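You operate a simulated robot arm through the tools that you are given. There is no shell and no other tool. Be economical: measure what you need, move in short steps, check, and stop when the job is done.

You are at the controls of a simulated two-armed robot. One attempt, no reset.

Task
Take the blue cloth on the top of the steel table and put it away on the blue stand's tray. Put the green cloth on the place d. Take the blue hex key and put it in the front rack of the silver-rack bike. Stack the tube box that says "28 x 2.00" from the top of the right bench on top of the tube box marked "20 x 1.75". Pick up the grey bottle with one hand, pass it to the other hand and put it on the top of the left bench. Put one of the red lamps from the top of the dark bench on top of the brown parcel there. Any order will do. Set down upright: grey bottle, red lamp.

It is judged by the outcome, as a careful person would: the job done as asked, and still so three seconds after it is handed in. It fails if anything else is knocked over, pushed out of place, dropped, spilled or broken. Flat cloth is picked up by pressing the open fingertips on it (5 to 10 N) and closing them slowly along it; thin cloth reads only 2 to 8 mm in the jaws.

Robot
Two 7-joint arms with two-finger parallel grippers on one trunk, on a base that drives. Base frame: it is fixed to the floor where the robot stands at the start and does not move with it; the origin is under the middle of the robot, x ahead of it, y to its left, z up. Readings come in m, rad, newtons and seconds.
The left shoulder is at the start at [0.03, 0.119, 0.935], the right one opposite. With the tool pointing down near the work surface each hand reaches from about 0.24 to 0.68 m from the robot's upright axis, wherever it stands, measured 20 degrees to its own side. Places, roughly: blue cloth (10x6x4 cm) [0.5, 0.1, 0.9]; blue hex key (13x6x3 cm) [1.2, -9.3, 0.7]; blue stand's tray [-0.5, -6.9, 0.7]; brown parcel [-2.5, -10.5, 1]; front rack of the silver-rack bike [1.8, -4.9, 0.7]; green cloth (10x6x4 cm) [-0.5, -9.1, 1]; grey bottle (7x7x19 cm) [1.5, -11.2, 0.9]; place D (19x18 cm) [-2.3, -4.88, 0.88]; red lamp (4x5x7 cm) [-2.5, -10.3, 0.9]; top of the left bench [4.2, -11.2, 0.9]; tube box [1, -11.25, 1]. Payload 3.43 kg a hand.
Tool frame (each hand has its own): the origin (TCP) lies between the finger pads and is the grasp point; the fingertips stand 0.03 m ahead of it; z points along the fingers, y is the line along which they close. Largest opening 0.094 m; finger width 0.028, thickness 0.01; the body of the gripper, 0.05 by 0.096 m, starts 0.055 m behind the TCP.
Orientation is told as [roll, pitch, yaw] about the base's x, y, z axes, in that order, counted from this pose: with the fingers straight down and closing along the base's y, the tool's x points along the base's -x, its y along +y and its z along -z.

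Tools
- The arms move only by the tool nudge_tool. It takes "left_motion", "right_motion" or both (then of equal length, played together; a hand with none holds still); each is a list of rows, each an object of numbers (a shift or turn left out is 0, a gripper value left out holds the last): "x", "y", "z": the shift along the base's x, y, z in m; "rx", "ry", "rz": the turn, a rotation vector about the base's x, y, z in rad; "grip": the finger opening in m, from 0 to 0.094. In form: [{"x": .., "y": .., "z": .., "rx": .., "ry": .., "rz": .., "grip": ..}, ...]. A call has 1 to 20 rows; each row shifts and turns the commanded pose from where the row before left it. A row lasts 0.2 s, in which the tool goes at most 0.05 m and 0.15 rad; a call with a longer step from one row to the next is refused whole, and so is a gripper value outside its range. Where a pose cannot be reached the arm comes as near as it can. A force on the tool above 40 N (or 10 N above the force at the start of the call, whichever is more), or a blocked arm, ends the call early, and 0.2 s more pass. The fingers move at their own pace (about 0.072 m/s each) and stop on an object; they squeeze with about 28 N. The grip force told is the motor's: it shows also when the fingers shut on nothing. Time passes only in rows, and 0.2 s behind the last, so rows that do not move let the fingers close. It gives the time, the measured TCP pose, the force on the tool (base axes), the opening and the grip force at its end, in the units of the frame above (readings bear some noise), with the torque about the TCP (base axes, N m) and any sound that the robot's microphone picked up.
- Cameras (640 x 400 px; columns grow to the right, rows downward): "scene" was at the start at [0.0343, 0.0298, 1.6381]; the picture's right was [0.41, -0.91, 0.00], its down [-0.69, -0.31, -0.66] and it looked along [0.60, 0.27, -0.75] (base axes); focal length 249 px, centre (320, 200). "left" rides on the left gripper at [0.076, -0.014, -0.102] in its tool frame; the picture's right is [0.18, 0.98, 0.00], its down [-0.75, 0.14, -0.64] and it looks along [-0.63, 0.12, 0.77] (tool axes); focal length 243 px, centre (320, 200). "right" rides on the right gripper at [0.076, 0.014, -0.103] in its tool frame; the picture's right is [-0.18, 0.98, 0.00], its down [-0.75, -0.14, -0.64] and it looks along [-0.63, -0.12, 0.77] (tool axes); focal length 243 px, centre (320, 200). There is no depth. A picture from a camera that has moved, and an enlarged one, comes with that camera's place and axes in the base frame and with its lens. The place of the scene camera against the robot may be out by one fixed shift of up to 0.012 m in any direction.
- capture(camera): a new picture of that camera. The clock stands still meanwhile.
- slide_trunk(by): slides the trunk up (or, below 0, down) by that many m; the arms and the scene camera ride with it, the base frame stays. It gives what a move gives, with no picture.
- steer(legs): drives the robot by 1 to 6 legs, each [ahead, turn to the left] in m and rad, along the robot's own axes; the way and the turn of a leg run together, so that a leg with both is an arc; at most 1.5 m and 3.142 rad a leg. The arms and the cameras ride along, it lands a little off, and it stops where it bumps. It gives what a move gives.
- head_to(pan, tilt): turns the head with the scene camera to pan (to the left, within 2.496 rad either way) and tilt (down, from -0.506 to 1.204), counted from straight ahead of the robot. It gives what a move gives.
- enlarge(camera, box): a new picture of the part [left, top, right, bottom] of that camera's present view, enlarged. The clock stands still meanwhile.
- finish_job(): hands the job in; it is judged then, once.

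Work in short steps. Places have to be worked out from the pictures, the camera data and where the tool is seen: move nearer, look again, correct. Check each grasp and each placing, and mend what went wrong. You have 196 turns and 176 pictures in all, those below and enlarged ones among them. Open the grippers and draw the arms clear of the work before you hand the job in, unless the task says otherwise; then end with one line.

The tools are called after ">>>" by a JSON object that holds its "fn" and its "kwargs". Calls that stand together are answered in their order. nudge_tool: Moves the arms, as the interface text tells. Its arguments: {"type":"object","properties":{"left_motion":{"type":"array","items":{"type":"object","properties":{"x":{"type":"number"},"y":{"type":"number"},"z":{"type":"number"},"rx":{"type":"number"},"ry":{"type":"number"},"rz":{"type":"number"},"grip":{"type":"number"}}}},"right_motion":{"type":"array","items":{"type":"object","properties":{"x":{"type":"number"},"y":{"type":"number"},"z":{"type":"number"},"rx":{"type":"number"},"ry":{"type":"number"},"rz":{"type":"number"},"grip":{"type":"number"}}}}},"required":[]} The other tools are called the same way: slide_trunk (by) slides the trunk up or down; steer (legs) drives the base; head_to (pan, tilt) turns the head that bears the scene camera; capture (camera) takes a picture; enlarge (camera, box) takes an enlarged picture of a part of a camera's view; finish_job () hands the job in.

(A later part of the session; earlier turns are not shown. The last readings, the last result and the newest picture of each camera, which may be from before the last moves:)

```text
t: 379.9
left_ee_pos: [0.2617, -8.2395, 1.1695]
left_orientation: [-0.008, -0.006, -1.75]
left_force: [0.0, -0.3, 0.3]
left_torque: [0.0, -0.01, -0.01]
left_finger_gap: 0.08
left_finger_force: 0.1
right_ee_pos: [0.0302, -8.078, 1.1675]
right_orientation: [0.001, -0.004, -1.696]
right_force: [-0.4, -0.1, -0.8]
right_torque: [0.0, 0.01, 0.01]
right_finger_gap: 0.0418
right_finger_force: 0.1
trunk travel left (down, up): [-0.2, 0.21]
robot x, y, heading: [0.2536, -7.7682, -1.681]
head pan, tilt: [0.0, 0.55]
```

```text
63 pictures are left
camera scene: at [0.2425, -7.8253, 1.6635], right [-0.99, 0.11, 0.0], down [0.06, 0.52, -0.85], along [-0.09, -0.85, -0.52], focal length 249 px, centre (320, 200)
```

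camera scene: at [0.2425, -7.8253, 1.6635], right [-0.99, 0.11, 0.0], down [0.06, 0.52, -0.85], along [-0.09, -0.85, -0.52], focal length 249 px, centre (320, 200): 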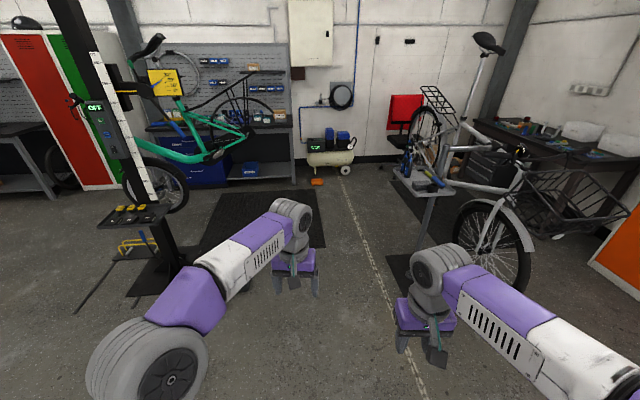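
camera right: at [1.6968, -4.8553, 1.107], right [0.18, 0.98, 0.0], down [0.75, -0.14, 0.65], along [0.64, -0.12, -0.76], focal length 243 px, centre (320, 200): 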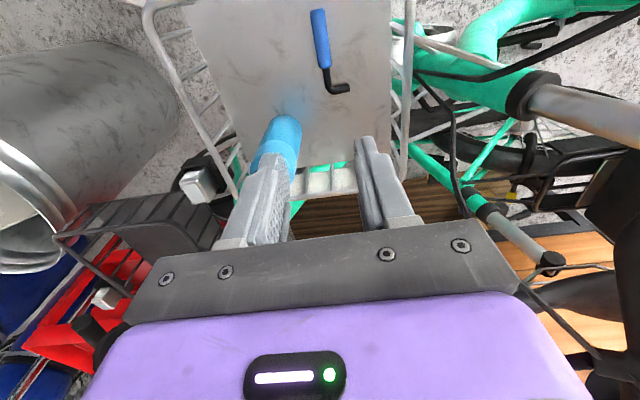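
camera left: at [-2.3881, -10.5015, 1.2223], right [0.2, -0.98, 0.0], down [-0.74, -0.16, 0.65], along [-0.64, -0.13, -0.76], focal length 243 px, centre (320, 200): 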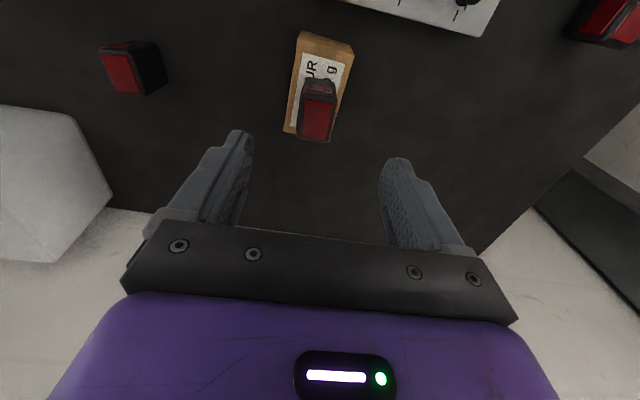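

The front-right corner met the stool. I'll back off and steer around: to about (0.5, −8.05), then (0.14, −8.9), between the cloth tray (x −0.36) and the crate (x 0.64).

>>> {"fn": "steer", "kwargs": {"legs": [[-0.25, 0], [0, 0.6], [0.55, 0], [0, -0.9], [0.9, 0], [0, 0.41]]}}

>>> {"fn": "head_to", "kwargs": {"pan": 0.2, "tilt": 0.8}}

>>> {"fn": "capture", "kwargs": {"camera": "scene"}}

```text
t: 394.0
left_ee_pos: [0.2547, -9.3007, 1.1697]
left_orientation: [-0.01, -0.002, -1.625]
left_force: [0.5, 0.8, 0.6]
left_torque: [-0.01, -0.02, -0.01]
left_finger_gap: 0.08
left_finger_force: 0.1
right_ee_pos: [0.0064, -9.1697, 1.1669]
right_orientation: [0.0, -0.001, -1.569]
right_force: [0.4, -0.7, -1.1]
right_torque: [0.0, -0.02, -0.01]
right_finger_gap: 0.0418
right_finger_force: 0.0
trunk travel left (down, up): [-0.2, 0.21]
robot x, y, heading: [0.1899, -8.8305, -1.553]
head pan, tilt: [0.0, 0.55]
```

```text
t: 394.8
left_ee_pos: [0.2536, -9.3003, 1.1686]
left_orientation: [-0.009, -0.003, -1.624]
left_force: [1.0, 0.6, -0.1]
left_torque: [0.0, 0.01, 0.0]
left_finger_gap: 0.0802
left_finger_force: 0.0
right_ee_pos: [0.0058, -9.1695, 1.1676]
right_orientation: [0.0, -0.004, -1.569]
right_force: [-0.1, 0.2, 0.1]
right_torque: [0.0, -0.02, -0.01]
right_finger_gap: 0.042
right_finger_force: 0.1
trunk travel left (down, up): [-0.2, 0.21]
robot x, y, heading: [0.1884, -8.8275, -1.55]
head pan, tilt: [0.201, 0.799]
```

```text
62 pictures are left
camera scene: at [0.1979, -8.8808, 1.6421], right [-0.98, -0.21, 0.0], down [-0.15, 0.7, -0.7], along [0.15, -0.68, -0.72], focal length 249 px, centre (320, 200)
```

scene: 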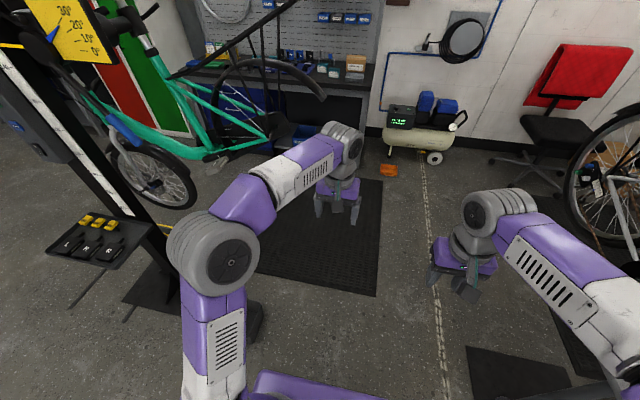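

I must thread between the bike racks at arm level, about 0.72 m apart around (0, −10). I'll extend both arms forward to tuck the elbows in, then look down to verify.

>>> {"fn": "nudge_tool", "kwargs": {"left_motion": [{"x": 0.01, "y": -0.03}, {"x": 0.01, "y": -0.03}, {"x": 0.01, "y": -0.03}, {"x": 0.01, "y": -0.03}, {}, {}, {}], "right_motion": [{"x": 0.01, "y": -0.038}, {"x": 0.01, "y": -0.038}, {"x": 0.01, "y": -0.038}, {"x": 0.01, "y": -0.038}, {"x": 0.01, "y": -0.038}, {"x": 0.01, "y": -0.038}, {"y": -0.03}]}}

>>> {"fn": "head_to", "kwargs": {"pan": 0.0, "tilt": 1.0}}

>>> {"fn": "capture", "kwargs": {"camera": "scene"}}

```text
t: 396.4
left_ee_pos: [0.2948, -9.4096, 1.1638]
left_orientation: [-0.008, -0.003, -1.626]
left_force: [0.5, -0.2, -0.2]
left_torque: [-0.01, -0.02, 0.01]
left_finger_gap: 0.0802
left_finger_force: 0.2
left hand out of reach, approached as far as the arm can: row 4
right_ee_pos: [0.0644, -9.4162, 1.1606]
right_orientation: [-0.003, 0.001, -1.568]
right_force: [0.0, 0.9, 0.7]
right_torque: [-0.04, 0.01, -0.01]
right_finger_gap: 0.0422
right_finger_force: 0.1
right hand out of reach, approached as far as the arm can: row 7
trunk travel left (down, up): [-0.2, 0.21]
robot x, y, heading: [0.1888, -8.83, -1.556]
head pan, tilt: [0.201, 0.799]
```

```text
t: 397.1
left_ee_pos: [0.2935, -9.4081, 1.1648]
left_orientation: [-0.01, -0.005, -1.626]
left_force: [-0.6, 0.2, -0.4]
left_torque: [0.03, -0.01, 0.03]
left_finger_gap: 0.0802
left_finger_force: 0.1
right_ee_pos: [0.0644, -9.4164, 1.1621]
right_orientation: [0.0, -0.003, -1.57]
right_force: [0.1, -0.2, 0.5]
right_torque: [-0.01, -0.03, 0.03]
right_finger_gap: 0.0419
right_finger_force: 0.0
trunk travel left (down, up): [-0.2, 0.21]
robot x, y, heading: [0.186, -8.8309, -1.554]
head pan, tilt: [0.0, 1.0]
```

```text
61 pictures are left
camera scene: at [0.182, -8.8718, 1.6269], right [-1.0, -0.02, 0.0], down [-0.01, 0.84, -0.54], along [0.01, -0.54, -0.84], focal length 249 px, centre (320, 200)
```

scene: 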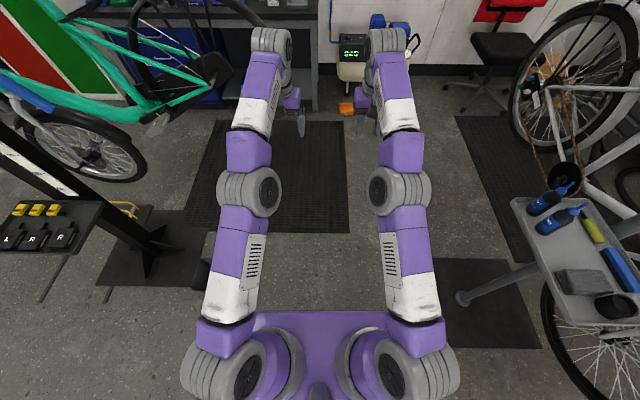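

Arms are now narrow (about ±0.28). I'll drive to (−0.05, −9.65), then south to y ≈ −10.45, and look.

>>> {"fn": "steer", "kwargs": {"legs": [[0, -0.29], [0.85, 0], [0, 0.28], [0.78, 0]]}}

>>> {"fn": "head_to", "kwargs": {"pan": 0.8, "tilt": 0.55}}

>>> {"fn": "capture", "kwargs": {"camera": "scene"}}

```text
t: 407.3
left_ee_pos: [0.0881, -11.0157, 1.165]
left_orientation: [-0.01, -0.004, -1.615]
left_force: [0.3, -0.5, 0.6]
left_torque: [-0.03, 0.0, 0.0]
left_finger_gap: 0.0799
left_finger_force: 0.1
right_ee_pos: [-0.1428, -11.0256, 1.162]
right_orientation: [-0.002, -0.006, -1.56]
right_force: [-0.6, 0.1, 0.3]
right_torque: [-0.04, -0.02, 0.01]
right_finger_gap: 0.0421
right_finger_force: 0.1
trunk travel left (down, up): [-0.2, 0.21]
robot x, y, heading: [-0.0282, -10.4391, -1.541]
head pan, tilt: [0.0, 1.0]
```

```text
t: 408.4
left_ee_pos: [0.0869, -11.0151, 1.164]
left_orientation: [-0.009, -0.006, -1.616]
left_force: [0.3, 0.0, -0.3]
left_torque: [0.01, 0.02, -0.02]
left_finger_gap: 0.0802
left_finger_force: 0.2
right_ee_pos: [-0.1432, -11.0253, 1.1621]
right_orientation: [0.001, -0.002, -1.561]
right_force: [-0.1, -0.1, 0.5]
right_torque: [0.01, -0.01, 0.02]
right_finger_gap: 0.0422
right_finger_force: 0.1
trunk travel left (down, up): [-0.2, 0.21]
robot x, y, heading: [-0.0265, -10.4349, -1.546]
head pan, tilt: [0.799, 0.55]
```

```text
60 pictures are left
camera scene: at [0.0342, -10.4705, 1.6634], right [-0.68, -0.73, 0.0], down [-0.38, 0.36, -0.85], along [0.63, -0.58, -0.52], focal length 249 px, centre (320, 200)
```

scene: 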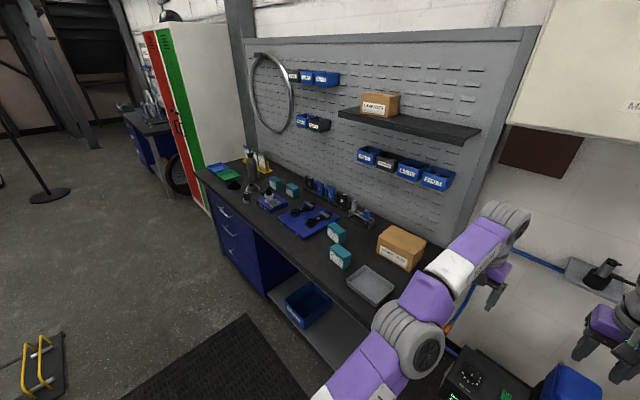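

Excellent view of the right bench. Zooming in to read the tube boxes and find the grey bottle.

>>> {"fn": "enlarge", "kwargs": {"camera": "scene", "box": [190, 140, 320, 240]}}

>>> {"fn": "enlarge", "kwargs": {"camera": "scene", "box": [290, 180, 430, 300]}}

```text
4.00 times, centred on (255, 190) of scene
camera zoom: at [0.0342, -10.4705, 1.6634], right [-0.68, -0.73, 0.0], down [-0.38, 0.36, -0.85], along [0.63, -0.58, -0.52], focal length 995 px, centre (580, 240)
```

zoom: 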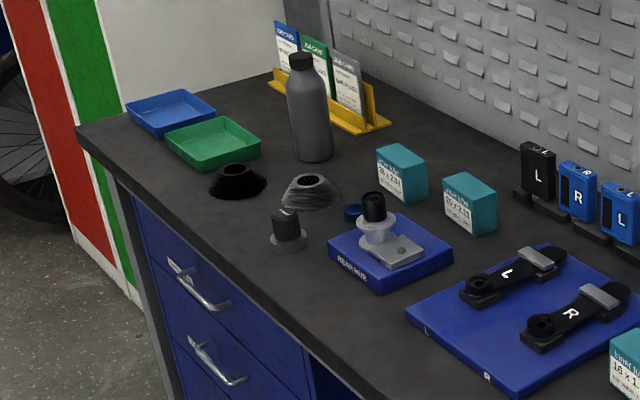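

```text
3.33 times, centred on (360, 240) of scene
camera zoom: at [0.0342, -10.4705, 1.6634], right [-0.68, -0.73, 0.0], down [-0.38, 0.36, -0.85], along [0.63, -0.58, -0.52], focal length 829 px, centre (187, 67)
```

zoom: 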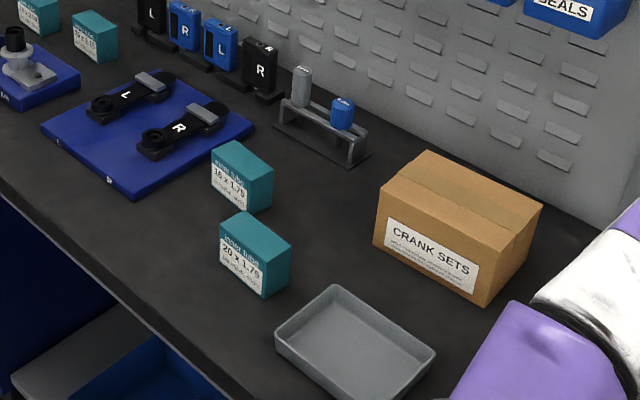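

Enlarging the box labels more.

>>> {"fn": "enlarge", "kwargs": {"camera": "scene", "box": [264, 170, 304, 202]}}

>>> {"fn": "enlarge", "kwargs": {"camera": "scene", "box": [322, 218, 362, 272]}}

```text
12.50 times, centred on (284, 186) of scene
camera zoom: at [0.0342, -10.4705, 1.6634], right [-0.68, -0.73, 0.0], down [-0.38, 0.36, -0.85], along [0.63, -0.58, -0.52], focal length 3109 px, centre (770, 375)
```

zoom: 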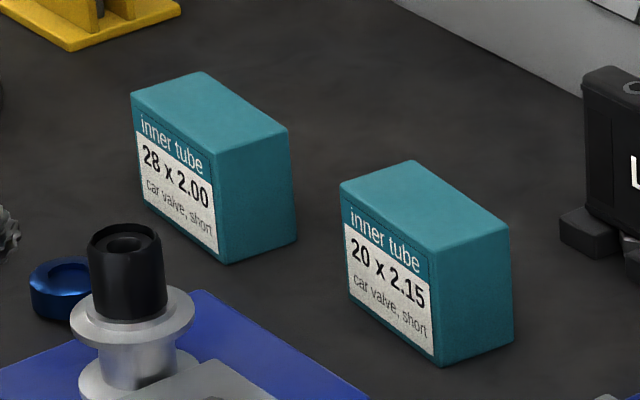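

```text
7.41 times, centred on (342, 245) of scene
camera zoom: at [0.0342, -10.4705, 1.6634], right [-0.68, -0.73, 0.0], down [-0.38, 0.36, -0.85], along [0.63, -0.58, -0.52], focal length 1842 px, centre (157, -133)
```

zoom: 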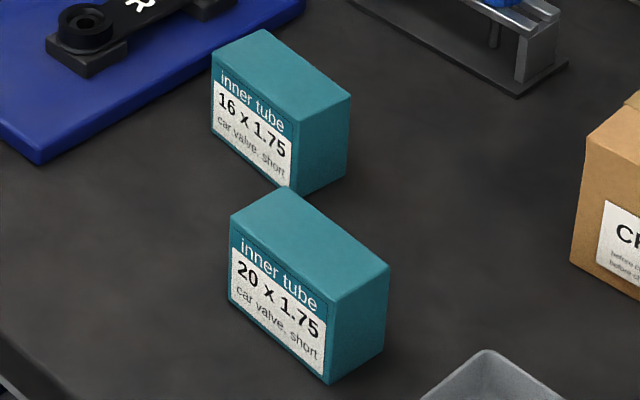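

I have it: the "28 x 2.00" box is at about (1.27, −11.23), the "20 x 1.75" box at (0.55, −11.06), and the grey bottle at (1.51, −11.2). The bench edge is y ≈ −10.905. I'll check the teal bike's clearance along the lane.

>>> {"fn": "head_to", "kwargs": {"pan": 1.65, "tilt": 0.4}}

>>> {"fn": "capture", "kwargs": {"camera": "scene"}}

```text
t: 409.6
left_ee_pos: [0.086, -11.0155, 1.1643]
left_orientation: [-0.009, -0.007, -1.614]
left_force: [-0.1, 0.1, 0.4]
left_torque: [-0.01, -0.02, 0.01]
left_finger_gap: 0.0801
left_finger_force: 0.1
right_ee_pos: [-0.1434, -11.0245, 1.1623]
right_orientation: [0.001, -0.003, -1.561]
right_force: [-1.0, 0.0, -0.1]
right_torque: [0.03, 0.02, -0.02]
right_finger_gap: 0.0421
right_finger_force: 0.0
trunk travel left (down, up): [-0.2, 0.21]
robot x, y, heading: [-0.0246, -10.4363, -1.544]
head pan, tilt: [1.649, 0.4]
```

```text
55 pictures are left
camera scene: at [0.0605, -10.4, 1.6771], right [0.1, -0.99, 0.0], down [-0.39, -0.04, -0.92], along [0.92, 0.09, -0.39], focal length 249 px, centre (320, 200)
```

scene: 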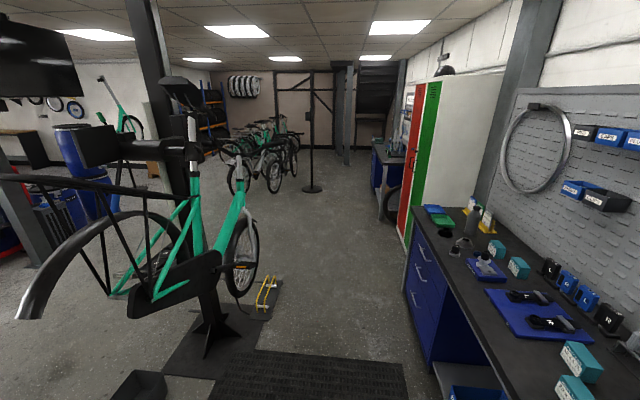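

The bike plane is actually at y ≈ −9.6, so the lane is wide. I'll turn to +x, drive to x ≈ 1.4, turn to face the bench, and move up to it.

>>> {"fn": "steer", "kwargs": {"legs": [[0, 1.544], [1.42, 0], [0, -1.571]]}}

>>> {"fn": "head_to", "kwargs": {"pan": 0.0, "tilt": 0.7}}

>>> {"fn": "capture", "kwargs": {"camera": "scene"}}

```text
t: 424.1
left_ee_pos: [1.466, -11.0904, 1.1639]
left_orientation: [-0.009, -0.003, -1.676]
left_force: [0.0, -0.6, 0.2]
left_torque: [0.0, 0.03, 0.02]
left_finger_gap: 0.08
left_finger_force: 0.0
right_ee_pos: [1.2364, -11.0862, 1.1615]
right_orientation: [0.001, -0.003, -1.621]
right_force: [0.3, -0.3, -0.9]
right_torque: [0.02, 0.01, 0.03]
right_finger_gap: 0.0419
right_finger_force: 0.1
trunk travel left (down, up): [-0.2, 0.21]
robot x, y, heading: [1.3932, -10.5082, -1.607]
head pan, tilt: [1.649, 0.4]
```

```text
t: 425.8
left_ee_pos: [1.4673, -11.0913, 1.1651]
left_orientation: [-0.01, -0.006, -1.677]
left_force: [0.8, 0.2, 0.2]
left_torque: [0.0, 0.0, 0.03]
left_finger_gap: 0.08
left_finger_force: 0.1
right_ee_pos: [1.235, -11.0865, 1.1624]
right_orientation: [0.001, -0.003, -1.621]
right_force: [0.3, 0.5, -0.1]
right_torque: [0.0, 0.01, -0.01]
right_finger_gap: 0.0419
right_finger_force: 0.0
trunk travel left (down, up): [-0.2, 0.21]
robot x, y, heading: [1.3948, -10.5008, -1.608]
head pan, tilt: [0.0, 0.7]
```

```text
54 pictures are left
camera scene: at [1.3819, -10.5638, 1.6503], right [-1.0, 0.04, 0.0], down [0.02, 0.64, -0.77], along [-0.03, -0.76, -0.64], focal length 249 px, centre (320, 200)
```

scene: 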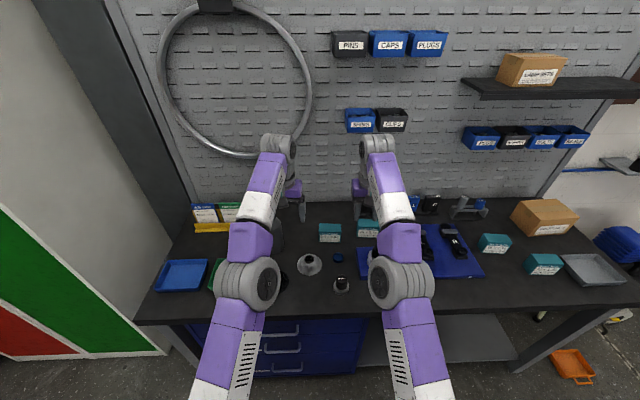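

Both hands are over the bench. I'll move forward 0.14 m and view the 28 × 2.00 box with the right camera.

>>> {"fn": "steer", "kwargs": {"legs": [[0.14, 0]]}}

>>> {"fn": "capture", "kwargs": {"camera": "right"}}

>>> {"fn": "capture", "kwargs": {"camera": "left"}}

```text
t: 427.1
left_ee_pos: [1.4638, -11.227, 1.1629]
left_orientation: [-0.008, -0.003, -1.672]
left_force: [0.0, -0.4, -0.2]
left_torque: [0.03, 0.04, 0.01]
left_finger_gap: 0.0797
left_finger_force: 0.1
right_ee_pos: [1.234, -11.2246, 1.1613]
right_orientation: [0.001, -0.002, -1.614]
right_force: [-0.7, 0.1, 0.1]
right_torque: [0.01, 0.03, 0.03]
right_finger_gap: 0.042
right_finger_force: 0.1
trunk travel left (down, up): [-0.2, 0.21]
robot x, y, heading: [1.3838, -10.639, -1.598]
head pan, tilt: [0.0, 0.7]
```

```text
53 pictures are left
camera right: at [1.2539, -11.15, 1.2642], right [0.97, -0.23, 0.0], down [-0.17, -0.74, 0.64], along [-0.15, -0.63, -0.76], focal length 243 px, centre (320, 200)
```

right: 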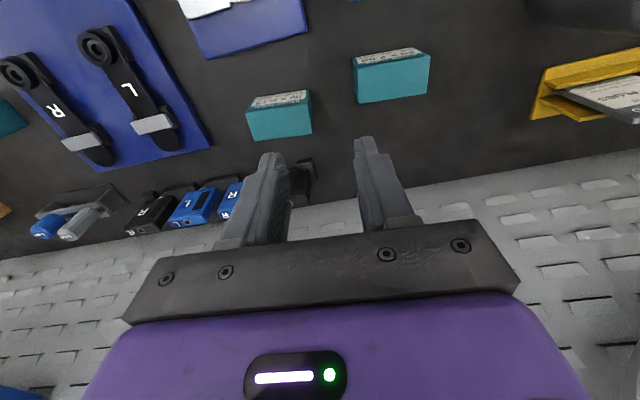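

```text
52 pictures are left
camera left: at [1.4595, -11.1497, 1.2657], right [1.0, 0.08, -0.01], down [0.07, -0.76, 0.64], along [0.05, -0.64, -0.77], focal length 243 px, centre (320, 200)
```

left: 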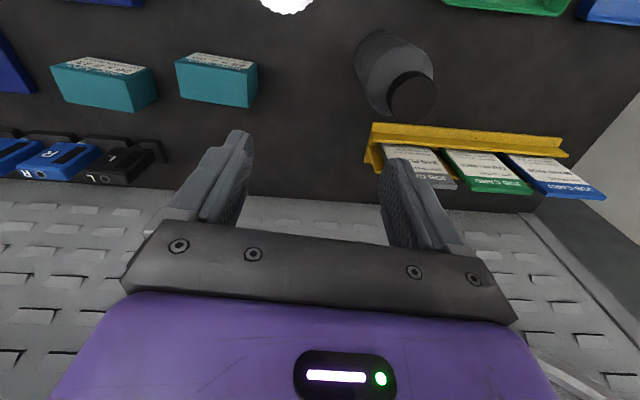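

The "28 x 2.00" box spans x 1.277–1.377, y −11.23…−11.281, top ≈ 0.91. It must be gripped across y, so I'll move the left hand away and rotate the right hand 90°, then go above the box.

>>> {"fn": "nudge_tool", "kwargs": {"left_motion": [{"x": 0.013, "y": 0.016}, {"x": 0.013, "y": 0.016}, {"x": 0.013, "y": 0.016}, {"x": 0.013, "y": 0.016}, {"x": 0.013, "y": 0.016}, {"x": 0.013, "y": 0.016}, {"x": 0.013, "y": 0.016}, {"x": 0.013, "y": 0.016}, {"x": 0.013, "y": 0.016}, {"x": 0.013, "y": 0.016}, {"x": 0.013, "y": 0.016}, {}], "right_motion": [{"rz": -0.1395, "grip": 0.08}, {"rz": -0.1395}, {"rz": -0.1395}, {"rz": -0.1395}, {"x": 0.013, "y": -0.004, "rz": -0.1395}, {"x": 0.013, "y": -0.004, "rz": -0.1395}, {"x": 0.013, "y": -0.004, "rz": -0.1395}, {"x": 0.013, "y": -0.004, "rz": -0.1395}, {"x": 0.013, "y": -0.004, "rz": -0.1395}, {"x": 0.013, "y": -0.004, "rz": -0.1395}, {"x": 0.013, "y": -0.004, "rz": -0.1395}, {"z": -0.04}]}}

>>> {"fn": "capture", "kwargs": {"camera": "right"}}

```text
t: 429.7
left_ee_pos: [1.606, -11.0499, 1.1636]
left_orientation: [-0.008, -0.004, -1.673]
left_force: [-0.3, -0.6, -0.1]
left_torque: [0.03, -0.01, 0.01]
left_finger_gap: 0.08
left_finger_force: 0.1
right_ee_pos: [1.3309, -11.2157, 1.1494]
right_orientation: [0.001, -0.002, 3.132]
right_force: [-0.4, -0.2, -0.3]
right_torque: [-0.01, -0.03, 0.02]
right_finger_gap: 0.0801
right_finger_force: 0.1
right hand out of reach, approached as far as the arm can: row 5, 6, 7, 8, 9, 10, 11, 12
trunk travel left (down, up): [-0.2, 0.21]
robot x, y, heading: [1.3858, -10.6415, -1.602]
head pan, tilt: [0.0, 0.7]
```

```text
51 pictures are left
camera right: at [1.4092, -11.2324, 1.2529], right [-0.19, -0.98, 0.0], down [-0.75, 0.15, 0.64], along [-0.63, 0.13, -0.76], focal length 243 px, centre (320, 200)
```

right: 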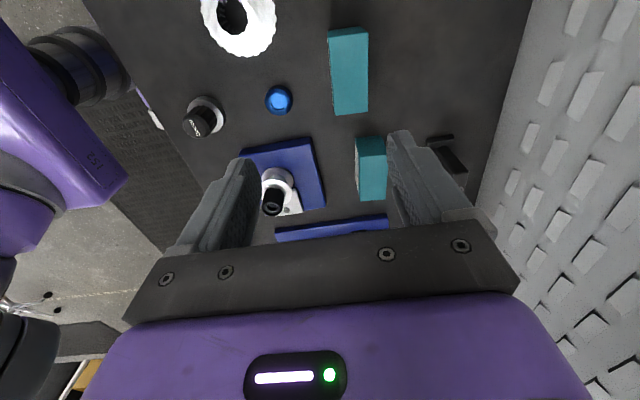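

Box centre refined to (1.323, −11.253). I'll lower to z ≈ 1.03 (better reach) and shift over it.

>>> {"fn": "nudge_tool", "kwargs": {"right_motion": [{"z": -0.045}, {"z": -0.045}, {"x": -0.002}, {"y": -0.005}]}}

>>> {"fn": "capture", "kwargs": {"camera": "right"}}

```text
t: 430.7
left_ee_pos: [1.6074, -11.0495, 1.1638]
left_orientation: [-0.01, -0.006, -1.672]
left_force: [-0.6, 0.6, 0.5]
left_torque: [-0.01, 0.02, 0.0]
left_finger_gap: 0.0801
left_finger_force: 0.0
right_ee_pos: [1.3349, -11.2464, 1.0703]
right_orientation: [0.0, -0.003, 3.131]
right_force: [-0.3, 0.0, -0.5]
right_torque: [0.02, 0.03, 0.01]
right_finger_gap: 0.08
right_finger_force: 0.1
right hand out of reach, approached as far as the arm can: row 1, 2
trunk travel left (down, up): [-0.2, 0.21]
robot x, y, heading: [1.3847, -10.6406, -1.607]
head pan, tilt: [0.0, 0.7]
```

```text
50 pictures are left
camera right: at [1.4137, -11.264, 1.1721], right [-0.19, -0.98, 0.0], down [-0.75, 0.15, 0.65], along [-0.63, 0.12, -0.76], focal length 243 px, centre (320, 200)
```

right: 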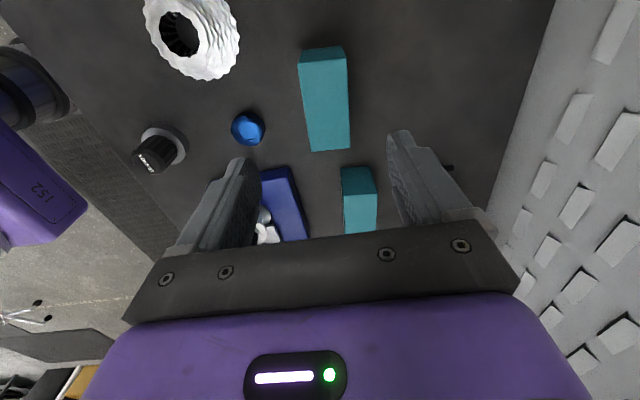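

Box centre is (1.32, −11.2545), yawed about −0.09. I'll align and descend to z 0.95, then check.

>>> {"fn": "nudge_tool", "kwargs": {"right_motion": [{"x": -0.008, "y": -0.004, "rz": -0.08}, {"x": -0.007, "y": -0.004, "z": -0.04}, {"z": -0.045}, {"z": -0.035}]}}

>>> {"fn": "capture", "kwargs": {"camera": "right"}}

```text
t: 431.7
left_ee_pos: [1.6063, -11.049, 1.1639]
left_orientation: [-0.009, -0.003, -1.671]
left_force: [0.3, 0.1, 0.4]
left_torque: [0.0, 0.01, -0.04]
left_finger_gap: 0.0801
left_finger_force: 0.2
right_ee_pos: [1.3215, -11.2577, 0.9496]
right_orientation: [0.001, -0.005, 3.053]
right_force: [-0.4, -0.6, 0.0]
right_torque: [0.03, 0.02, -0.03]
right_finger_gap: 0.08
right_finger_force: 0.1
trunk travel left (down, up): [-0.2, 0.21]
robot x, y, heading: [1.3866, -10.6429, -1.604]
head pan, tilt: [0.0, 0.7]
```

```text
49 pictures are left
camera right: at [1.3982, -11.2808, 1.052], right [-0.27, -0.96, 0.0], down [-0.74, 0.21, 0.64], along [-0.62, 0.17, -0.76], focal length 243 px, centre (320, 200)
```

right: 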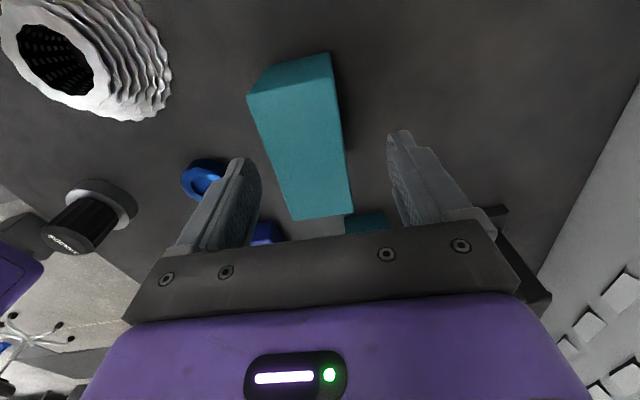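

Shift +6 mm in y, descend to z ≈ 0.885 and close.

>>> {"fn": "nudge_tool", "kwargs": {"right_motion": [{"x": -0.004, "y": 0.006, "z": -0.015}, {"z": -0.02}, {"z": -0.015}, {"z": -0.01}, {"z": -0.006}, {"z": -0.005}]}}

>>> {"fn": "capture", "kwargs": {"camera": "right"}}

```text
t: 433.1
left_ee_pos: [1.6077, -11.048, 1.1646]
left_orientation: [-0.007, -0.006, -1.674]
left_force: [0.1, 0.4, -0.5]
left_torque: [0.02, 0.01, 0.01]
left_finger_gap: 0.0798
left_finger_force: 0.0
right_ee_pos: [1.3167, -11.2506, 0.8899]
right_orientation: [0.011, 0.0, 3.054]
right_force: [-0.5, 8.4, 17.8]
right_torque: [1.12, 0.01, 0.08]
right_finger_gap: 0.0847
right_finger_force: 3.7
trunk travel left (down, up): [-0.2, 0.21]
robot x, y, heading: [1.3818, -10.6435, -1.605]
head pan, tilt: [0.0, 0.7]
stopped in row 6 (right hand): the force on the tool passed its limit at 46 N (the readings are from after the stop); the commanded pose is now the measured one
```

```text
48 pictures are left
camera right: at [1.3929, -11.2718, 0.9934], right [-0.27, -0.96, 0.01], down [-0.74, 0.21, 0.64], along [-0.62, 0.17, -0.77], focal length 243 px, centre (320, 200)
```

right: 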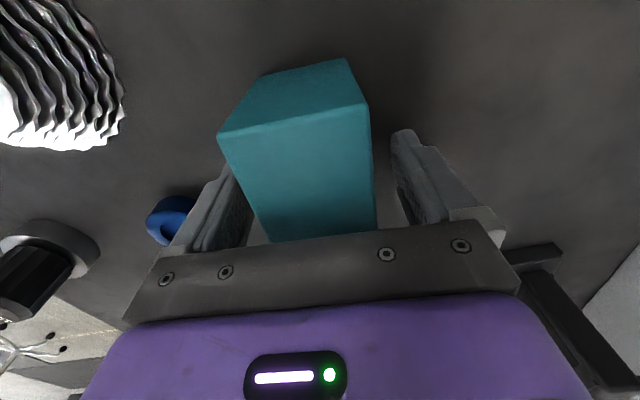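

The +y finger is rubbing the box edge. I'll rise, open wider, shift +5 mm in y, and descend again.

>>> {"fn": "nudge_tool", "kwargs": {"right_motion": [{"z": 0.02, "grip": 0.092}, {"z": 0.02}, {"y": 0.005}, {"z": -0.02}, {"z": -0.012}, {"z": -0.006}]}}

>>> {"fn": "capture", "kwargs": {"camera": "right"}}

```text
t: 434.5
left_ee_pos: [1.6066, -11.0495, 1.1642]
left_orientation: [-0.008, -0.005, -1.672]
left_force: [0.1, -0.1, 0.0]
left_torque: [-0.02, -0.01, 0.02]
left_finger_gap: 0.0798
left_finger_force: 0.1
right_ee_pos: [1.3168, -11.2453, 0.8912]
right_orientation: [0.011, 0.001, 3.053]
right_force: [0.3, 1.5, 1.4]
right_torque: [0.09, 0.0, -0.01]
right_finger_gap: 0.0925
right_finger_force: 0.4
trunk travel left (down, up): [-0.2, 0.21]
robot x, y, heading: [1.385, -10.6429, -1.606]
head pan, tilt: [0.0, 0.7]
```

```text
47 pictures are left
camera right: at [1.3934, -11.2665, 0.9935], right [-0.27, -0.96, 0.01], down [-0.74, 0.21, 0.64], along [-0.62, 0.17, -0.77], focal length 243 px, centre (320, 200)
```

right: 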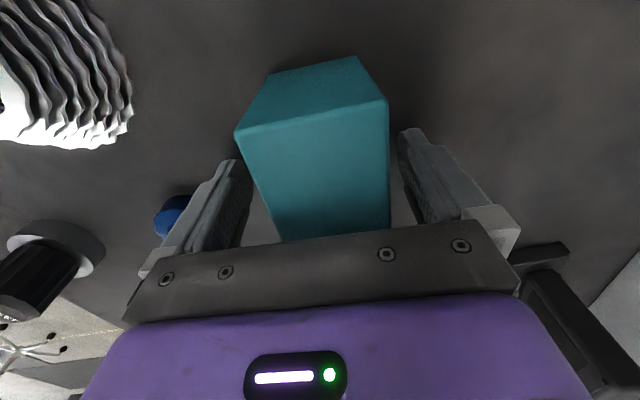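

Now it straddles cleanly at bench level. Raise 3 mm and close.

>>> {"fn": "nudge_tool", "kwargs": {"right_motion": [{"z": 0.003}, {"grip": 0.075}, {"grip": 0.06}, {"grip": 0.045}, {"grip": 0.03}, {"grip": 0.02}, {"grip": 0.02}]}}

>>> {"fn": "capture", "kwargs": {"camera": "right"}}

```text
t: 436.1
left_ee_pos: [1.6076, -11.0496, 1.1647]
left_orientation: [-0.009, -0.003, -1.672]
left_force: [-0.2, -0.4, 0.1]
left_torque: [0.0, 0.01, -0.03]
left_finger_gap: 0.0799
left_finger_force: 0.1
right_ee_pos: [1.316, -11.2444, 0.8924]
right_orientation: [0.011, -0.001, 3.053]
right_force: [-0.1, 1.3, 1.8]
right_torque: [0.11, -0.02, 0.0]
right_finger_gap: 0.049
right_finger_force: 27.9
trunk travel left (down, up): [-0.2, 0.21]
robot x, y, heading: [1.3848, -10.6417, -1.601]
head pan, tilt: [0.0, 0.7]
```

```text
46 pictures are left
camera right: at [1.393, -11.2663, 0.9961], right [-0.27, -0.96, 0.01], down [-0.74, 0.21, 0.64], along [-0.62, 0.17, -0.77], focal length 243 px, centre (320, 200)
```

right: 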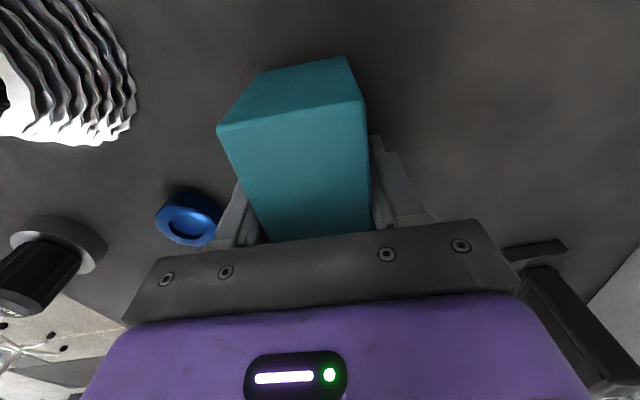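

Box gripped (49 mm). I'll lift it and pull it back toward me, clear of the bottle.

>>> {"fn": "nudge_tool", "kwargs": {"right_motion": [{"z": 0.03}, {"z": 0.045}, {"z": 0.045}, {"z": 0.045}, {"z": 0.03}, {"x": -0.03, "y": 0.04}, {"x": -0.03, "y": 0.04}, {"x": -0.03, "y": 0.04}, {"x": -0.03, "y": 0.03}]}}

>>> {"fn": "head_to", "kwargs": {"pan": 0.2, "tilt": 0.75}}

>>> {"fn": "capture", "kwargs": {"camera": "scene"}}

>>> {"fn": "capture", "kwargs": {"camera": "left"}}

```text
t: 438.1
left_ee_pos: [1.6063, -11.0494, 1.1635]
left_orientation: [-0.007, -0.006, -1.672]
left_force: [-0.6, -0.8, 0.2]
left_torque: [0.01, 0.0, -0.02]
left_finger_gap: 0.0798
left_finger_force: 0.1
right_ee_pos: [1.1955, -11.0931, 1.0876]
right_orientation: [0.013, 0.0, 3.052]
right_force: [-0.1, -0.9, -3.0]
right_torque: [0.03, -0.02, 0.0]
right_finger_gap: 0.0491
right_finger_force: 27.7
trunk travel left (down, up): [-0.2, 0.21]
robot x, y, heading: [1.3865, -10.6419, -1.607]
head pan, tilt: [0.0, 0.7]
```

```text
t: 438.9
left_ee_pos: [1.6078, -11.0496, 1.1641]
left_orientation: [-0.009, -0.006, -1.672]
left_force: [0.3, -0.1, -0.2]
left_torque: [0.01, -0.01, -0.03]
left_finger_gap: 0.08
left_finger_force: 0.1
right_ee_pos: [1.197, -11.0943, 1.0872]
right_orientation: [0.011, 0.001, 3.053]
right_force: [0.4, -0.2, -1.6]
right_torque: [0.02, 0.0, 0.01]
right_finger_gap: 0.0489
right_finger_force: 28.2
trunk travel left (down, up): [-0.2, 0.21]
robot x, y, heading: [1.3869, -10.6435, -1.602]
head pan, tilt: [0.201, 0.75]
```

```text
45 pictures are left
camera scene: at [1.3939, -10.697, 1.646], right [-0.99, -0.17, 0.0], down [-0.11, 0.67, -0.73], along [0.12, -0.72, -0.68], focal length 249 px, centre (320, 200)
```

scene: 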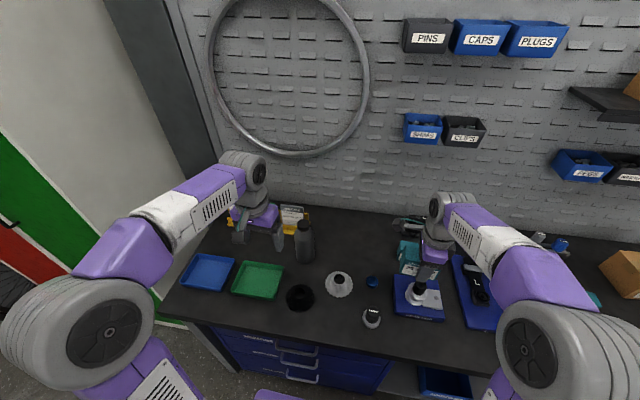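

```text
44 pictures are left
camera left: at [1.6021, -10.9717, 1.2661], right [1.0, 0.08, -0.01], down [0.07, -0.76, 0.64], along [0.05, -0.64, -0.76], focal length 243 px, centre (320, 200)
```

left: 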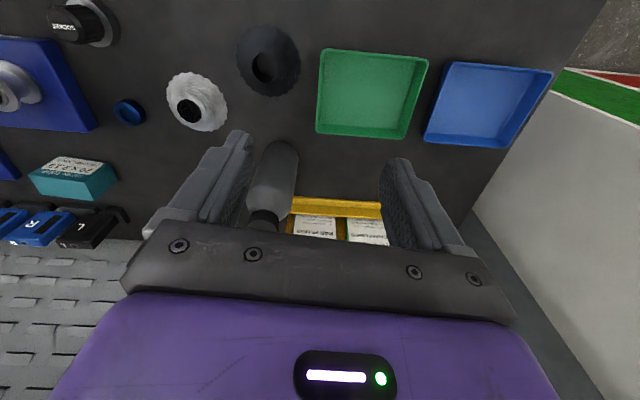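

The bottle is at about (1.542, −11.20), base ≈ 0.86, top ≈ 1.05. A straight-down grip would only catch the shoulder, so I'll tilt the left tool 45° forward and approach its upper body from the front.

>>> {"fn": "nudge_tool", "kwargs": {"left_motion": [{"rx": -0.131, "grip": 0.094}, {"rx": -0.131}, {"rx": -0.131}, {"rx": -0.131, "rz": 0.05, "x": -0.01}, {"rx": -0.131, "rz": 0.05, "x": -0.02}, {"rx": -0.131, "x": -0.02}, {"x": -0.016, "y": -0.02, "z": -0.03}, {"y": -0.02, "z": -0.04}, {"y": -0.025, "z": -0.04}]}}

>>> {"fn": "capture", "kwargs": {"camera": "left"}}

>>> {"fn": "enlarge", "kwargs": {"camera": "scene", "box": [200, 150, 380, 290]}}

```text
t: 440.9
left_ee_pos: [1.5407, -11.1166, 1.0545]
left_orientation: [0.056, -0.788, -1.594]
left_force: [0.6, 0.5, -0.2]
left_torque: [0.02, -0.01, -0.01]
left_finger_gap: 0.0939
left_finger_force: 0.0
right_ee_pos: [1.1967, -11.094, 1.0876]
right_orientation: [0.009, 0.0, 3.053]
right_force: [-0.4, 0.0, -1.5]
right_torque: [0.01, 0.01, -0.01]
right_finger_gap: 0.0491
right_finger_force: 27.8
trunk travel left (down, up): [-0.2, 0.21]
robot x, y, heading: [1.3845, -10.6438, -1.605]
head pan, tilt: [0.201, 0.75]
```

```text
43 pictures are left
camera left: at [1.524, -10.9907, 1.072], right [0.98, 0.15, -0.09], down [0.1, -0.08, 0.99], along [0.14, -0.99, -0.09], focal length 243 px, centre (320, 200)
```

left: 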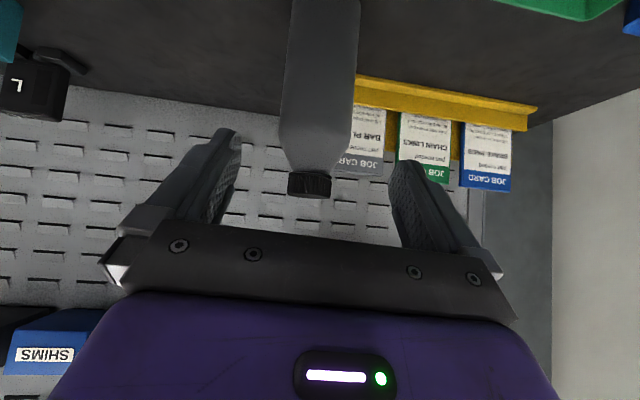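

```text
2.86 times, centred on (290, 220) of scene
camera zoom: at [1.3937, -10.6992, 1.6459], right [-0.99, -0.17, 0.0], down [-0.11, 0.67, -0.73], along [0.12, -0.72, -0.68], focal length 711 px, centre (406, 143)
```

zoom: 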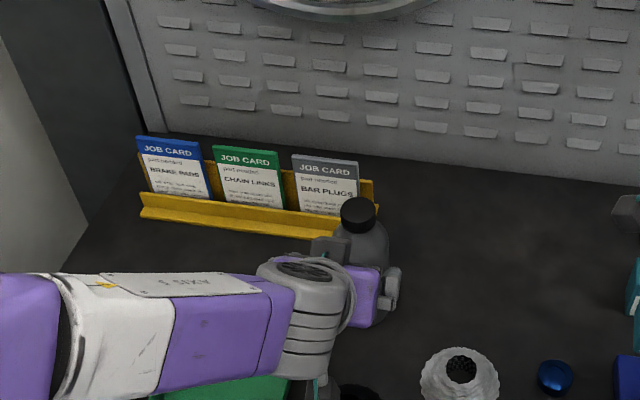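

Straight body reaches z ≈ 1.0, and the bottle is centred at x 1.543. I'll advance along the tool axis to (1.543, −11.2, 0.97).

>>> {"fn": "nudge_tool", "kwargs": {"left_motion": [{"x": 0.002, "y": -0.02, "z": -0.02}, {"y": -0.02, "z": -0.02}, {"y": -0.02, "z": -0.02}, {"y": -0.012, "z": -0.012}, {"y": -0.01, "z": -0.01}]}}

>>> {"fn": "capture", "kwargs": {"camera": "left"}}

```text
t: 442.1
left_ee_pos: [1.5436, -11.1965, 0.9727]
left_orientation: [0.059, -0.787, -1.593]
left_force: [0.7, -0.3, 1.2]
left_torque: [0.03, -0.04, 0.04]
left_finger_gap: 0.0939
left_finger_force: 0.0
right_ee_pos: [1.1967, -11.0941, 1.0873]
right_orientation: [0.009, 0.0, 3.053]
right_force: [0.2, 0.0, -1.9]
right_torque: [0.0, 0.04, 0.01]
right_finger_gap: 0.0491
right_finger_force: 27.6
trunk travel left (down, up): [-0.2, 0.21]
robot x, y, heading: [1.3891, -10.6428, -1.6]
head pan, tilt: [0.201, 0.75]
```

```text
41 pictures are left
camera left: at [1.5267, -11.0709, 0.9895], right [0.98, 0.15, -0.09], down [0.1, -0.07, 0.99], along [0.14, -0.99, -0.09], focal length 243 px, centre (320, 200)
```

left: 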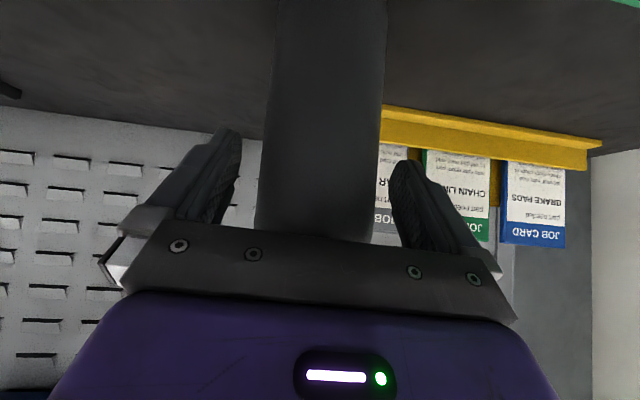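

Bottle is between the fingers. Closing.

>>> {"fn": "nudge_tool", "kwargs": {"left_motion": [{"grip": 0.085}, {"grip": 0.075}, {"grip": 0.065}, {"grip": 0.055}, {"grip": 0.045}, {"grip": 0.045}]}}

```text
t: 443.5
left_ee_pos: [1.5439, -11.1967, 0.9729]
left_orientation: [0.056, -0.79, -1.592]
left_force: [0.8, -0.8, -0.1]
left_torque: [-0.14, 0.14, 0.04]
left_finger_gap: 0.0693
left_finger_force: 27.8
right_ee_pos: [1.1962, -11.0943, 1.087]
right_orientation: [0.01, 0.001, 3.052]
right_force: [0.5, 0.2, -0.9]
right_torque: [-0.02, 0.0, 0.01]
right_finger_gap: 0.0491
right_finger_force: 27.7
trunk travel left (down, up): [-0.2, 0.21]
robot x, y, heading: [1.383, -10.6431, -1.604]
head pan, tilt: [0.201, 0.75]
```

Gripped at 69 mm. Lift the bottle and draw it back a bit.

>>> {"fn": "nudge_tool", "kwargs": {"left_motion": [{"z": 0.02}, {"z": 0.03}, {"z": 0.04}, {"z": 0.04}, {"y": 0.04}, {"y": 0.04}, {"y": 0.04}]}}

>>> {"fn": "capture", "kwargs": {"camera": "scene"}}

```text
t: 445.1
left_ee_pos: [1.5419, -11.0751, 1.1028]
left_orientation: [0.055, -0.787, -1.59]
left_force: [-0.4, 0.6, -6.4]
left_torque: [0.1, 0.02, 0.0]
left_finger_gap: 0.0691
left_finger_force: 27.5
right_ee_pos: [1.1977, -11.0937, 1.0885]
right_orientation: [0.011, -0.001, 3.053]
right_force: [0.1, 0.0, -1.2]
right_torque: [-0.01, 0.05, 0.01]
right_finger_gap: 0.0488
right_finger_force: 27.7
trunk travel left (down, up): [-0.2, 0.21]
robot x, y, heading: [1.3881, -10.644, -1.603]
head pan, tilt: [0.201, 0.75]
```

```text
40 pictures are left
camera scene: at [1.3944, -10.6955, 1.6461], right [-0.99, -0.17, 0.0], down [-0.11, 0.67, -0.73], along [0.12, -0.72, -0.68], focal length 249 px, centre (320, 200)
```

scene: 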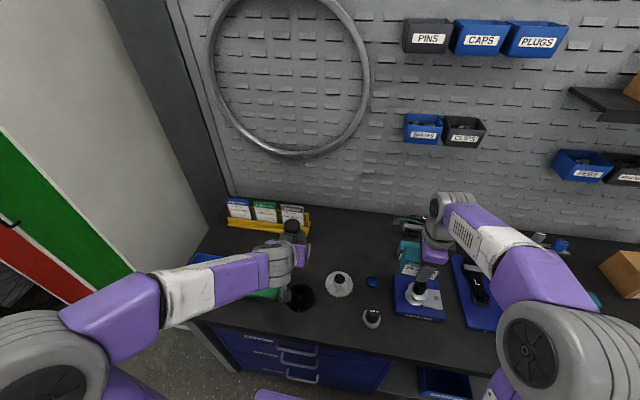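

Bottle held. Now I'll back up, go to x ≈ 0.7, and face the bench again for stacking.

>>> {"fn": "steer", "kwargs": {"legs": [[-0.2, 0], [0, -1.54], [0.68, 0], [0, 1.57], [0.12, 0]]}}

>>> {"fn": "head_to", "kwargs": {"pan": -0.2, "tilt": 0.85}}

>>> {"fn": "capture", "kwargs": {"camera": "scene"}}

>>> {"fn": "capture", "kwargs": {"camera": "right"}}

```text
t: 458.4
left_ee_pos: [0.8573, -10.9873, 1.1013]
left_orientation: [0.056, -0.787, -1.616]
left_force: [0.0, 0.1, -6.7]
left_torque: [0.1, -0.01, 0.0]
left_finger_gap: 0.0688
left_finger_force: 27.7
right_ee_pos: [0.5131, -10.9957, 1.0875]
right_orientation: [0.01, 0.001, 3.028]
right_force: [0.4, -0.5, -2.1]
right_torque: [0.03, 0.0, 0.01]
right_finger_gap: 0.0492
right_finger_force: 27.7
trunk travel left (down, up): [-0.2, 0.21]
robot x, y, heading: [0.7126, -10.5474, -1.633]
head pan, tilt: [0.201, 0.75]
```

```text
t: 459.2
left_ee_pos: [0.8568, -10.9867, 1.1012]
left_orientation: [0.056, -0.789, -1.617]
left_force: [-0.6, 1.2, -6.4]
left_torque: [0.09, 0.03, 0.0]
left_finger_gap: 0.0687
left_finger_force: 27.8
right_ee_pos: [0.5119, -10.9951, 1.0859]
right_orientation: [0.009, 0.001, 3.031]
right_force: [0.6, 0.0, -1.6]
right_torque: [-0.01, 0.02, 0.0]
right_finger_gap: 0.0493
right_finger_force: 28.0
trunk travel left (down, up): [-0.2, 0.21]
robot x, y, heading: [0.7119, -10.5446, -1.629]
head pan, tilt: [-0.201, 0.85]
```

```text
39 pictures are left
camera scene: at [0.6876, -10.5975, 1.638], right [-0.97, 0.25, 0.0], down [0.19, 0.73, -0.66], along [-0.17, -0.64, -0.75], focal length 249 px, centre (320, 200)
```

scene: 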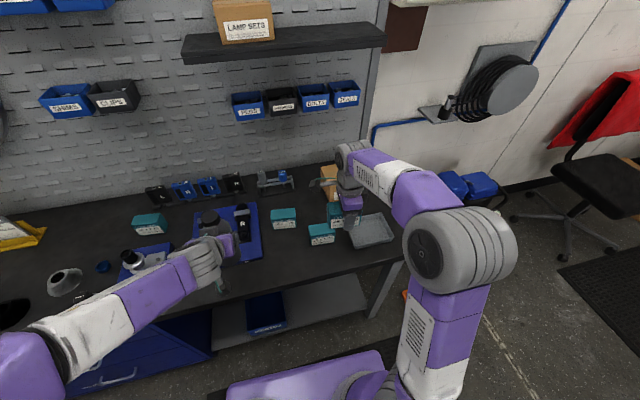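

```text
38 pictures are left
camera right: at [0.5892, -11.0188, 1.1902], right [-0.29, -0.96, 0.01], down [-0.73, 0.23, 0.64], along [-0.62, 0.18, -0.77], focal length 243 px, centre (320, 200)
```

right: 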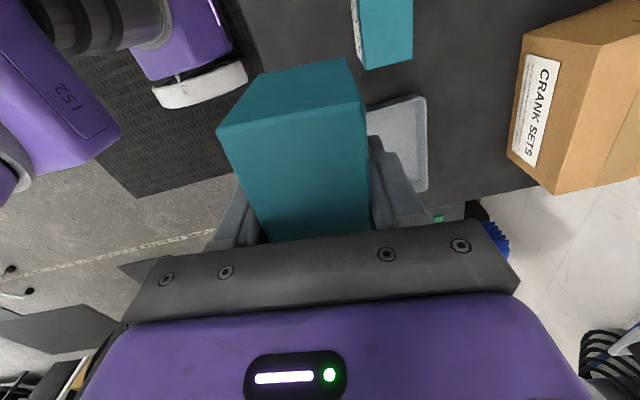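

The target box's near end is at x ≈ 0.517, y −11.05…−11.097. I'll shift the hand +0.1 in x to see the whole of its top face.

>>> {"fn": "nudge_tool", "kwargs": {"right_motion": [{"x": 0.04}, {"x": 0.04}, {"x": 0.04, "y": -0.02}, {"x": 0.02, "y": -0.02}]}}

>>> {"fn": "capture", "kwargs": {"camera": "right"}}

```text
t: 460.2
left_ee_pos: [0.8573, -10.9879, 1.0999]
left_orientation: [0.056, -0.787, -1.617]
left_force: [-0.2, 0.9, -5.8]
left_torque: [0.12, 0.0, -0.01]
left_finger_gap: 0.0686
left_finger_force: 28.0
right_ee_pos: [0.6546, -11.0359, 1.0876]
right_orientation: [0.008, 0.001, 3.028]
right_force: [-0.5, 0.5, -1.8]
right_torque: [-0.01, -0.01, 0.03]
right_finger_gap: 0.0492
right_finger_force: 28.0
trunk travel left (down, up): [-0.2, 0.21]
robot x, y, heading: [0.713, -10.5482, -1.625]
head pan, tilt: [-0.201, 0.85]
```

```text
37 pictures are left
camera right: at [0.7303, -11.0586, 1.191], right [-0.29, -0.96, 0.01], down [-0.73, 0.23, 0.64], along [-0.61, 0.18, -0.77], focal length 243 px, centre (320, 200)
```

right: 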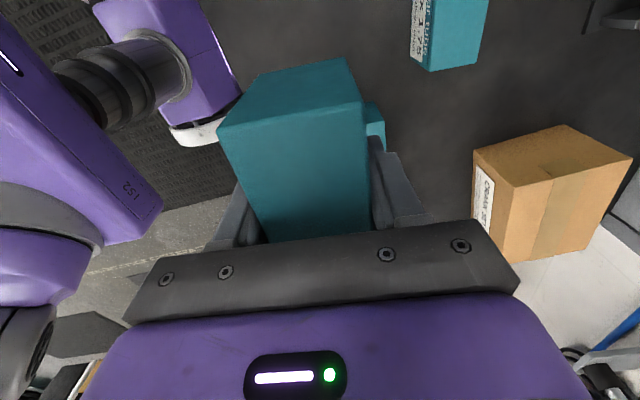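

The target box centre is confirmed at about (0.57, −11.073). I'll move over it, lower to just above, and check with the scene camera.

>>> {"fn": "nudge_tool", "kwargs": {"right_motion": [{"x": -0.03, "y": -0.012, "rz": 0.025}, {"x": -0.03, "y": -0.012, "rz": 0.025}, {"x": -0.025, "y": -0.013}, {"z": -0.04}, {"z": -0.04}, {"z": -0.02}]}}

>>> {"fn": "enlarge", "kwargs": {"camera": "scene", "box": [260, 130, 420, 260]}}

>>> {"fn": "capture", "kwargs": {"camera": "right"}}

```text
t: 461.6
left_ee_pos: [0.857, -10.986, 1.1007]
left_orientation: [0.054, -0.785, -1.614]
left_force: [0.7, -0.5, -5.0]
left_torque: [0.12, -0.01, -0.01]
left_finger_gap: 0.0685
left_finger_force: 28.6
right_ee_pos: [0.5673, -11.0718, 0.9878]
right_orientation: [0.012, 0.001, 3.079]
right_force: [0.5, -0.5, -1.9]
right_torque: [0.0, 0.05, -0.02]
right_finger_gap: 0.0493
right_finger_force: 28.2
trunk travel left (down, up): [-0.2, 0.21]
robot x, y, heading: [0.7149, -10.5449, -1.631]
head pan, tilt: [-0.201, 0.85]
```

```text
3.08 times, centred on (340, 195) of scene
camera zoom: at [0.6877, -10.5975, 1.638], right [-0.97, 0.25, 0.0], down [0.19, 0.73, -0.66], along [-0.17, -0.64, -0.75], focal length 765 px, centre (258, 215)
```

zoom: 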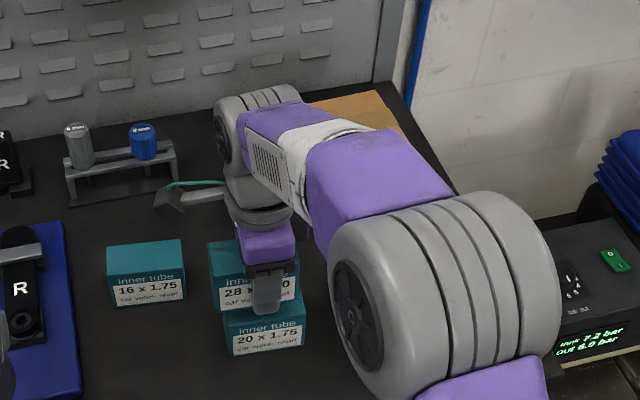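

```text
35 pictures are left
camera right: at [0.6448, -11.0914, 1.0915], right [-0.24, -0.97, 0.01], down [-0.74, 0.19, 0.64], along [-0.62, 0.15, -0.77], focal length 243 px, centre (320, 200)
```

right: 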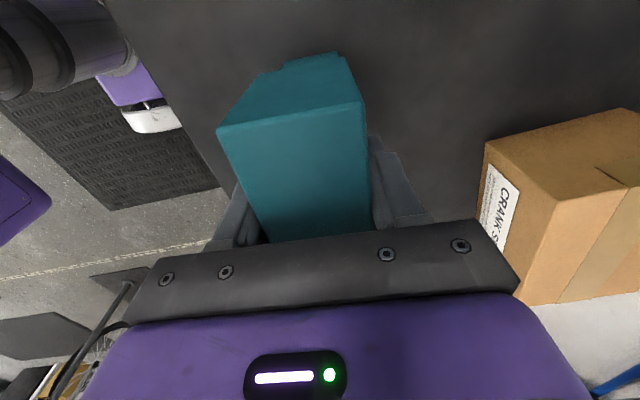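

The held box is slightly off, by a few mm. I'll correct (−3, −5 mm) and lower to contact.

>>> {"fn": "nudge_tool", "kwargs": {"right_motion": [{"x": -0.003, "y": -0.005}, {"z": -0.02}, {"z": -0.008}, {"z": -0.004}, {"z": -0.004}, {"z": -0.004}, {"z": -0.004}]}}

>>> {"fn": "enlarge", "kwargs": {"camera": "scene", "box": [280, 190, 380, 260]}}

```text
t: 462.9
left_ee_pos: [0.8579, -10.9858, 1.1006]
left_orientation: [0.056, -0.787, -1.614]
left_force: [-0.2, -0.6, -6.6]
left_torque: [0.12, 0.0, -0.01]
left_finger_gap: 0.0685
left_finger_force: 28.2
right_ee_pos: [0.5657, -11.0785, 0.9594]
right_orientation: [0.018, 0.002, 3.08]
right_force: [-1.5, 6.8, 15.2]
right_torque: [0.67, 0.02, 0.01]
right_finger_gap: 0.0491
right_finger_force: 28.3
trunk travel left (down, up): [-0.2, 0.21]
robot x, y, heading: [0.7139, -10.5535, -1.628]
head pan, tilt: [-0.201, 0.85]
stopped in row 6 (right hand): the force on the tool passed its limit at 45 N (the readings are from after the stop); the commanded pose is now the measured one
```

```text
5.71 times, centred on (330, 225) of scene
camera zoom: at [0.6878, -10.5957, 1.638], right [-0.97, 0.25, 0.0], down [0.19, 0.73, -0.66], along [-0.17, -0.64, -0.75], focal length 1421 px, centre (263, 57)
```

zoom: 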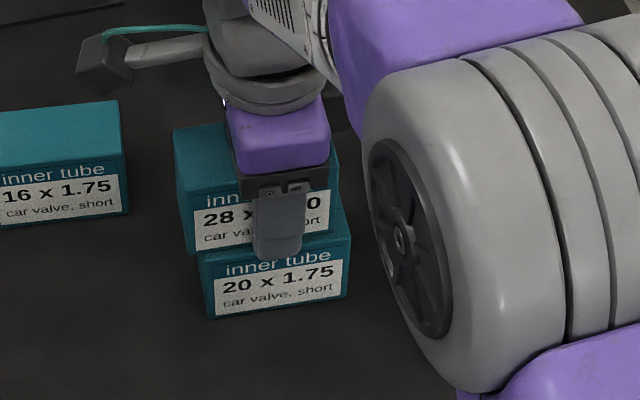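

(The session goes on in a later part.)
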